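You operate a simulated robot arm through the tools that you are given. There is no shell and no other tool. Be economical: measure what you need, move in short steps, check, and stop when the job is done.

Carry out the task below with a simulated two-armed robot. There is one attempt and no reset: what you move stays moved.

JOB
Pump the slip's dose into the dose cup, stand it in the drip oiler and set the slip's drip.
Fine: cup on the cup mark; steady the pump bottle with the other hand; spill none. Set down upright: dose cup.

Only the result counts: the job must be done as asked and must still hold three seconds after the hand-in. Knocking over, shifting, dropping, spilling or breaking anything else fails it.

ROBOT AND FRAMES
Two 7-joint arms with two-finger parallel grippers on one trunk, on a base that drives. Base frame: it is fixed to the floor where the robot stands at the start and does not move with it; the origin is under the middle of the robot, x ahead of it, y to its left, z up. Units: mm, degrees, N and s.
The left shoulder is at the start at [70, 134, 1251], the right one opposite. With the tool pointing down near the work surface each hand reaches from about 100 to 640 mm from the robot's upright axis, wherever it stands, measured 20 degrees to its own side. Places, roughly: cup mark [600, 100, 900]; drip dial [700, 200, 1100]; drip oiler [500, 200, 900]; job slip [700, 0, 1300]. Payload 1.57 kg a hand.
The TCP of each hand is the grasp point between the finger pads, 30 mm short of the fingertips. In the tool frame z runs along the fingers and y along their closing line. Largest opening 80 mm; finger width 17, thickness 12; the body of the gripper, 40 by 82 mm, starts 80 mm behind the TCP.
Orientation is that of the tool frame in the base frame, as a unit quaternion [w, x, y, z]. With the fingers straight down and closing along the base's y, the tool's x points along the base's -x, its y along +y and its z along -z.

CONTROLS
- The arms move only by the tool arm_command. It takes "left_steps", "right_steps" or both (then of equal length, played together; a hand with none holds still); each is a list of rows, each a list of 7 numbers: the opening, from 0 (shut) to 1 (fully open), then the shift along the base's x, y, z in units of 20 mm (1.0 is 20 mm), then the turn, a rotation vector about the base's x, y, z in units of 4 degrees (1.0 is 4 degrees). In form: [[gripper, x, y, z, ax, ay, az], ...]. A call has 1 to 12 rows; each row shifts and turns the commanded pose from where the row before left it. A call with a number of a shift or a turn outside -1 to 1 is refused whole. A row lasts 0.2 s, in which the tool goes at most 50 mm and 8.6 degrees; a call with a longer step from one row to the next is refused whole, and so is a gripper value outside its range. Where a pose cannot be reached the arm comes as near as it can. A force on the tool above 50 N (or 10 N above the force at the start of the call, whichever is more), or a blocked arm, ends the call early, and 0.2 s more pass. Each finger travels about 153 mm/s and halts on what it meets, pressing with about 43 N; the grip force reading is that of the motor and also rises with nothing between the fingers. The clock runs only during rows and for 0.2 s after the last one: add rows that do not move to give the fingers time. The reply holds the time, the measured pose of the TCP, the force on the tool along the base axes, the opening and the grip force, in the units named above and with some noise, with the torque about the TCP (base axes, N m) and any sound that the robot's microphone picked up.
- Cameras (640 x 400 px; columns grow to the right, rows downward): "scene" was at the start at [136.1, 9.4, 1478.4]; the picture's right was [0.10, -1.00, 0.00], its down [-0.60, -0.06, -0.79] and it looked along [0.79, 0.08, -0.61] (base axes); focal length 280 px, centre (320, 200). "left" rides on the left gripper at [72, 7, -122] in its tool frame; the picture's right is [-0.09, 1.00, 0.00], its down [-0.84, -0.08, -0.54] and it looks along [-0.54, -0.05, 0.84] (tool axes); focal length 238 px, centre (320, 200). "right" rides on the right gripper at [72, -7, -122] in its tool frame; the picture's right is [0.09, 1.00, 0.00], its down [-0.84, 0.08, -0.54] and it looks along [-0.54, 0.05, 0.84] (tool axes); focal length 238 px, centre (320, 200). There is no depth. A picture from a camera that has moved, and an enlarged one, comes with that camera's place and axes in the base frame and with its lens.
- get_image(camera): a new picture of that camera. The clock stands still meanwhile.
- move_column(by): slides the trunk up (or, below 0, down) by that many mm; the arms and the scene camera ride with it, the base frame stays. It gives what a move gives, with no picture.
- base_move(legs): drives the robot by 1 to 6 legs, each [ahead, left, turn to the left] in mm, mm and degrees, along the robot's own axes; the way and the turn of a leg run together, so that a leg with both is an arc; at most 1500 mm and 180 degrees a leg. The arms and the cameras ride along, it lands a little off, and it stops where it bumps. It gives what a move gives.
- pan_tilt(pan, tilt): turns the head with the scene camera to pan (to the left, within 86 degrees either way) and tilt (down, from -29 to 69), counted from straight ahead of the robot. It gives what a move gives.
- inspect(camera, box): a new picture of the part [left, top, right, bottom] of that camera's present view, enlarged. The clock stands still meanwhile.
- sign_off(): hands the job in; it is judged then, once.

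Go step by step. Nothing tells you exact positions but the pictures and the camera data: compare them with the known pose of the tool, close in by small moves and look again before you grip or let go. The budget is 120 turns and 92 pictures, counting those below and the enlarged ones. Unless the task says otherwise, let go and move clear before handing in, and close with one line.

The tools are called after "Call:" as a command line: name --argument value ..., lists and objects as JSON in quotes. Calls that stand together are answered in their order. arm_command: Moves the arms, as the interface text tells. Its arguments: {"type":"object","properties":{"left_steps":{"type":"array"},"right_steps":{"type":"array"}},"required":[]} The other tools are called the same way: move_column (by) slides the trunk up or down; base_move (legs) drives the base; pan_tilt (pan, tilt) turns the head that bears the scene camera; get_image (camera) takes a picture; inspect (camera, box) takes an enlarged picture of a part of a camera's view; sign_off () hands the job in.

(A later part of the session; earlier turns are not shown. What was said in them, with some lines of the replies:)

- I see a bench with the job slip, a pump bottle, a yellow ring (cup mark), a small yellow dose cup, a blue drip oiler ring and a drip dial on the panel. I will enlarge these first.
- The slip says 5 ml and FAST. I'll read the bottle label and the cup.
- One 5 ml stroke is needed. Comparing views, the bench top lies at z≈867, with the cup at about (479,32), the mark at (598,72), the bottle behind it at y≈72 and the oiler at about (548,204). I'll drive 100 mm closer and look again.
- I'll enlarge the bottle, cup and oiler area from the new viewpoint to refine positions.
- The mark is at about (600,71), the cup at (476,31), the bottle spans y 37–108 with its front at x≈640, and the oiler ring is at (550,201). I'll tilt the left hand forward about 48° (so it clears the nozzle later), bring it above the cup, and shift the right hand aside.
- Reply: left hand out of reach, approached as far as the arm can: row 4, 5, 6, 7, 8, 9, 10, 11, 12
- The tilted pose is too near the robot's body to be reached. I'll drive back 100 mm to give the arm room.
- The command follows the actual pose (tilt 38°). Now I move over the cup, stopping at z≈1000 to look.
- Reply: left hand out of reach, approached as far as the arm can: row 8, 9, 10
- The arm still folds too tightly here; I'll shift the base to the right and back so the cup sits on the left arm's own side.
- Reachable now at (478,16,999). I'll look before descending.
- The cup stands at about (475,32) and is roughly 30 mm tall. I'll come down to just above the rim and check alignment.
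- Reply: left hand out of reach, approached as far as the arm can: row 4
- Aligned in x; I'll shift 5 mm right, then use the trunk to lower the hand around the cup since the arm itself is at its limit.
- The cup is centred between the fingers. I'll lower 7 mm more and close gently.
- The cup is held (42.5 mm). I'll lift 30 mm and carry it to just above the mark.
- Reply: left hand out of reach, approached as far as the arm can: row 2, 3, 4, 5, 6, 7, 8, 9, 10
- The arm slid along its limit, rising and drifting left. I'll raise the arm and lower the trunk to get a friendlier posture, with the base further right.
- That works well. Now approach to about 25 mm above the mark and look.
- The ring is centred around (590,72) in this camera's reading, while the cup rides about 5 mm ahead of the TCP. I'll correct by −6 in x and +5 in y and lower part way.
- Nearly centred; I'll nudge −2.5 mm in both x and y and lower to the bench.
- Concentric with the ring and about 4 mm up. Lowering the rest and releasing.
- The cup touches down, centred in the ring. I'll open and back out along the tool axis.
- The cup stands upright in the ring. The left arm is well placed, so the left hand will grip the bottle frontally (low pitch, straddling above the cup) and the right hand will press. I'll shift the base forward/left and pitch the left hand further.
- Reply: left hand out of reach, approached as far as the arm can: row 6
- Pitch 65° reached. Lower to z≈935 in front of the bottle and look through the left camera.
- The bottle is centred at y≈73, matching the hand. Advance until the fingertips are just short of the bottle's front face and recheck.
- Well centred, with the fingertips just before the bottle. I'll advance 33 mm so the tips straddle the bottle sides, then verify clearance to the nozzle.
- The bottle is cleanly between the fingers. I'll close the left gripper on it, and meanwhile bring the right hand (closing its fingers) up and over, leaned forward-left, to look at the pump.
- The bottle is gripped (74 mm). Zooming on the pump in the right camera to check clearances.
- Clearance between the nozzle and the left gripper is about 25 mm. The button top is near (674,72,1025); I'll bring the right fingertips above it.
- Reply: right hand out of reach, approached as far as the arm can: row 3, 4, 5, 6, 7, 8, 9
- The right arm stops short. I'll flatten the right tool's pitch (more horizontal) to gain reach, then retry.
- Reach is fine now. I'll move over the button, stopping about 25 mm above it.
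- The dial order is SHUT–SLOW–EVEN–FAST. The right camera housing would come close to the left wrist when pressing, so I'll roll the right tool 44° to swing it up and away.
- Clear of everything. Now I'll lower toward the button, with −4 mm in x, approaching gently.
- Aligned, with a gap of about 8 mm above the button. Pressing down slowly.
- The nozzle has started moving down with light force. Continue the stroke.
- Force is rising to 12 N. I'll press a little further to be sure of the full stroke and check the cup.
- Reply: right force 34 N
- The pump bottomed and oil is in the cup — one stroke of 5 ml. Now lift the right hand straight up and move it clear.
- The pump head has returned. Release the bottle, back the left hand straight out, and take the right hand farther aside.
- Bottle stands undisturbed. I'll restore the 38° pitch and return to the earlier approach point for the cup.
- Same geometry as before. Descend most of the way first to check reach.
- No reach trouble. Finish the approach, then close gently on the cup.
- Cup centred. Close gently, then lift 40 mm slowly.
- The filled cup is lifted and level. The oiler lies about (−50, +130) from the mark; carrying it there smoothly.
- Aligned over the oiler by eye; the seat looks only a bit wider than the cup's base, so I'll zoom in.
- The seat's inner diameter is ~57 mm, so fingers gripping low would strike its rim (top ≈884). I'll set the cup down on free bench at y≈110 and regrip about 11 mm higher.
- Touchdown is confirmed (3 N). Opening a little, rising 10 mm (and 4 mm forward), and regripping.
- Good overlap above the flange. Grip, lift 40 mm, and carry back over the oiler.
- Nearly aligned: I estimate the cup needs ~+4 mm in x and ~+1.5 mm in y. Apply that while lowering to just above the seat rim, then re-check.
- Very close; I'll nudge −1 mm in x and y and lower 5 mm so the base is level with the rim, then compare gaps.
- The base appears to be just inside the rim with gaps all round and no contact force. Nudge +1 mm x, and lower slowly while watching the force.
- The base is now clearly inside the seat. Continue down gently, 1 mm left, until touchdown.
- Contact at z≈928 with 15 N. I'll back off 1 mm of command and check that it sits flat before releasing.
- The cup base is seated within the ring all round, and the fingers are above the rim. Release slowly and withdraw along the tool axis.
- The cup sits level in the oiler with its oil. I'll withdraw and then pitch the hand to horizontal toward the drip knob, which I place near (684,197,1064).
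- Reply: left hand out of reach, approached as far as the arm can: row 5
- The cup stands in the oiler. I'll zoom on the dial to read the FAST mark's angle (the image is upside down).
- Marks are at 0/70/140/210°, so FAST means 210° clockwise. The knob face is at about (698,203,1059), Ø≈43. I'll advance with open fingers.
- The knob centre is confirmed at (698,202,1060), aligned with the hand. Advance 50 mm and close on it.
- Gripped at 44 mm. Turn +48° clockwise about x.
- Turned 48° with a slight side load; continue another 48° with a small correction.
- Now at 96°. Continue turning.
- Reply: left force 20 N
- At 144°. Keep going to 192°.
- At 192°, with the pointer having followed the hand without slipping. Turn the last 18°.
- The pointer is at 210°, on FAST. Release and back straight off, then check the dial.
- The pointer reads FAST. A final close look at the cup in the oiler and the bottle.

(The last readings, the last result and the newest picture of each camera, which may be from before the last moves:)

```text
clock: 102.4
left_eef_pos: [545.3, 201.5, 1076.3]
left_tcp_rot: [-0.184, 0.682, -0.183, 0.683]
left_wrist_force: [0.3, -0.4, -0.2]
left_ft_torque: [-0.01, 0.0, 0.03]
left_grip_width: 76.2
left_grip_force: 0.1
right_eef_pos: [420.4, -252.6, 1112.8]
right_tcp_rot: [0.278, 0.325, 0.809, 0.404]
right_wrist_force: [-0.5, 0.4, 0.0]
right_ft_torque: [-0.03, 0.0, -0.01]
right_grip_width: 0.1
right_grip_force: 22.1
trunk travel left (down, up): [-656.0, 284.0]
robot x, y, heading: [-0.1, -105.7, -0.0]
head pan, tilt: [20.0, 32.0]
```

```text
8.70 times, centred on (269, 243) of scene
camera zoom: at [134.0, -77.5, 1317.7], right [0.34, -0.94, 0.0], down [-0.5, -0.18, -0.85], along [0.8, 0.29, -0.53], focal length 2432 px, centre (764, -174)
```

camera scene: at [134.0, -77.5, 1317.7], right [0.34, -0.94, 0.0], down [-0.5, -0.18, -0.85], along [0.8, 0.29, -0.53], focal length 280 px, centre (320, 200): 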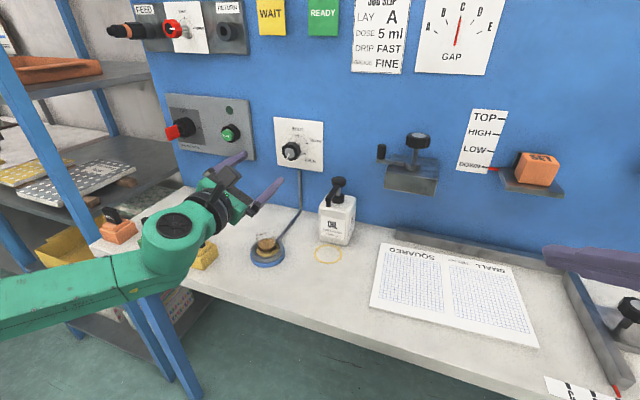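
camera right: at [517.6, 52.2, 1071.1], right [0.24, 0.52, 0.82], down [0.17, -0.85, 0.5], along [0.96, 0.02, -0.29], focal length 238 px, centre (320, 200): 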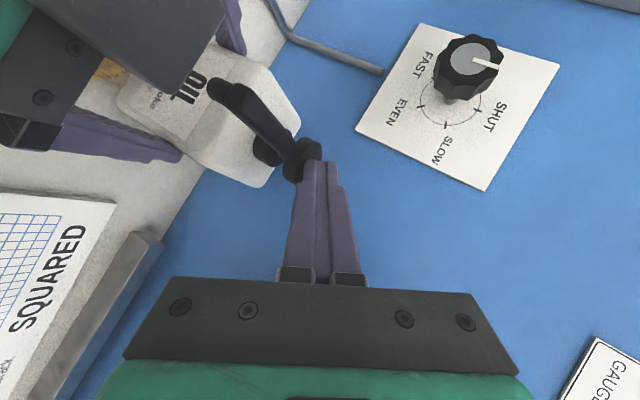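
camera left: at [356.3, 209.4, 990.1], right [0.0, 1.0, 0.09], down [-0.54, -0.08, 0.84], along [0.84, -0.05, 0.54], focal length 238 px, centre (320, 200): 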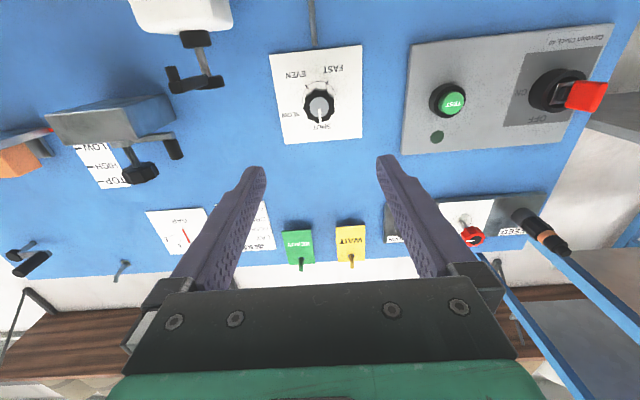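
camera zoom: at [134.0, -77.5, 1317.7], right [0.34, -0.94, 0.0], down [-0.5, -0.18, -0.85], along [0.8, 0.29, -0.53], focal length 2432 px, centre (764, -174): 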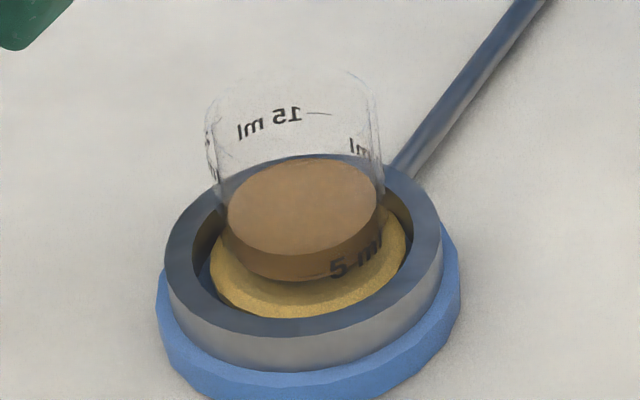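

Everything looks right: the cup stands upright in the oiler with 5 ml, the dial points to FAST, the bottle is undisturbed, no spill is visible, and both hands are clear. Handing in.

Call:
sign_off

```text
The job is handed in.
```

The job is handed in: I pumped one 5 ml stroke into the cup on its mark while the left hand held the bottle. The cup now stands upright in the drip oiler and the drip is set to FAST. On the way I set the filled cup down once on the open bench to take a higher grip. I saw no spill.
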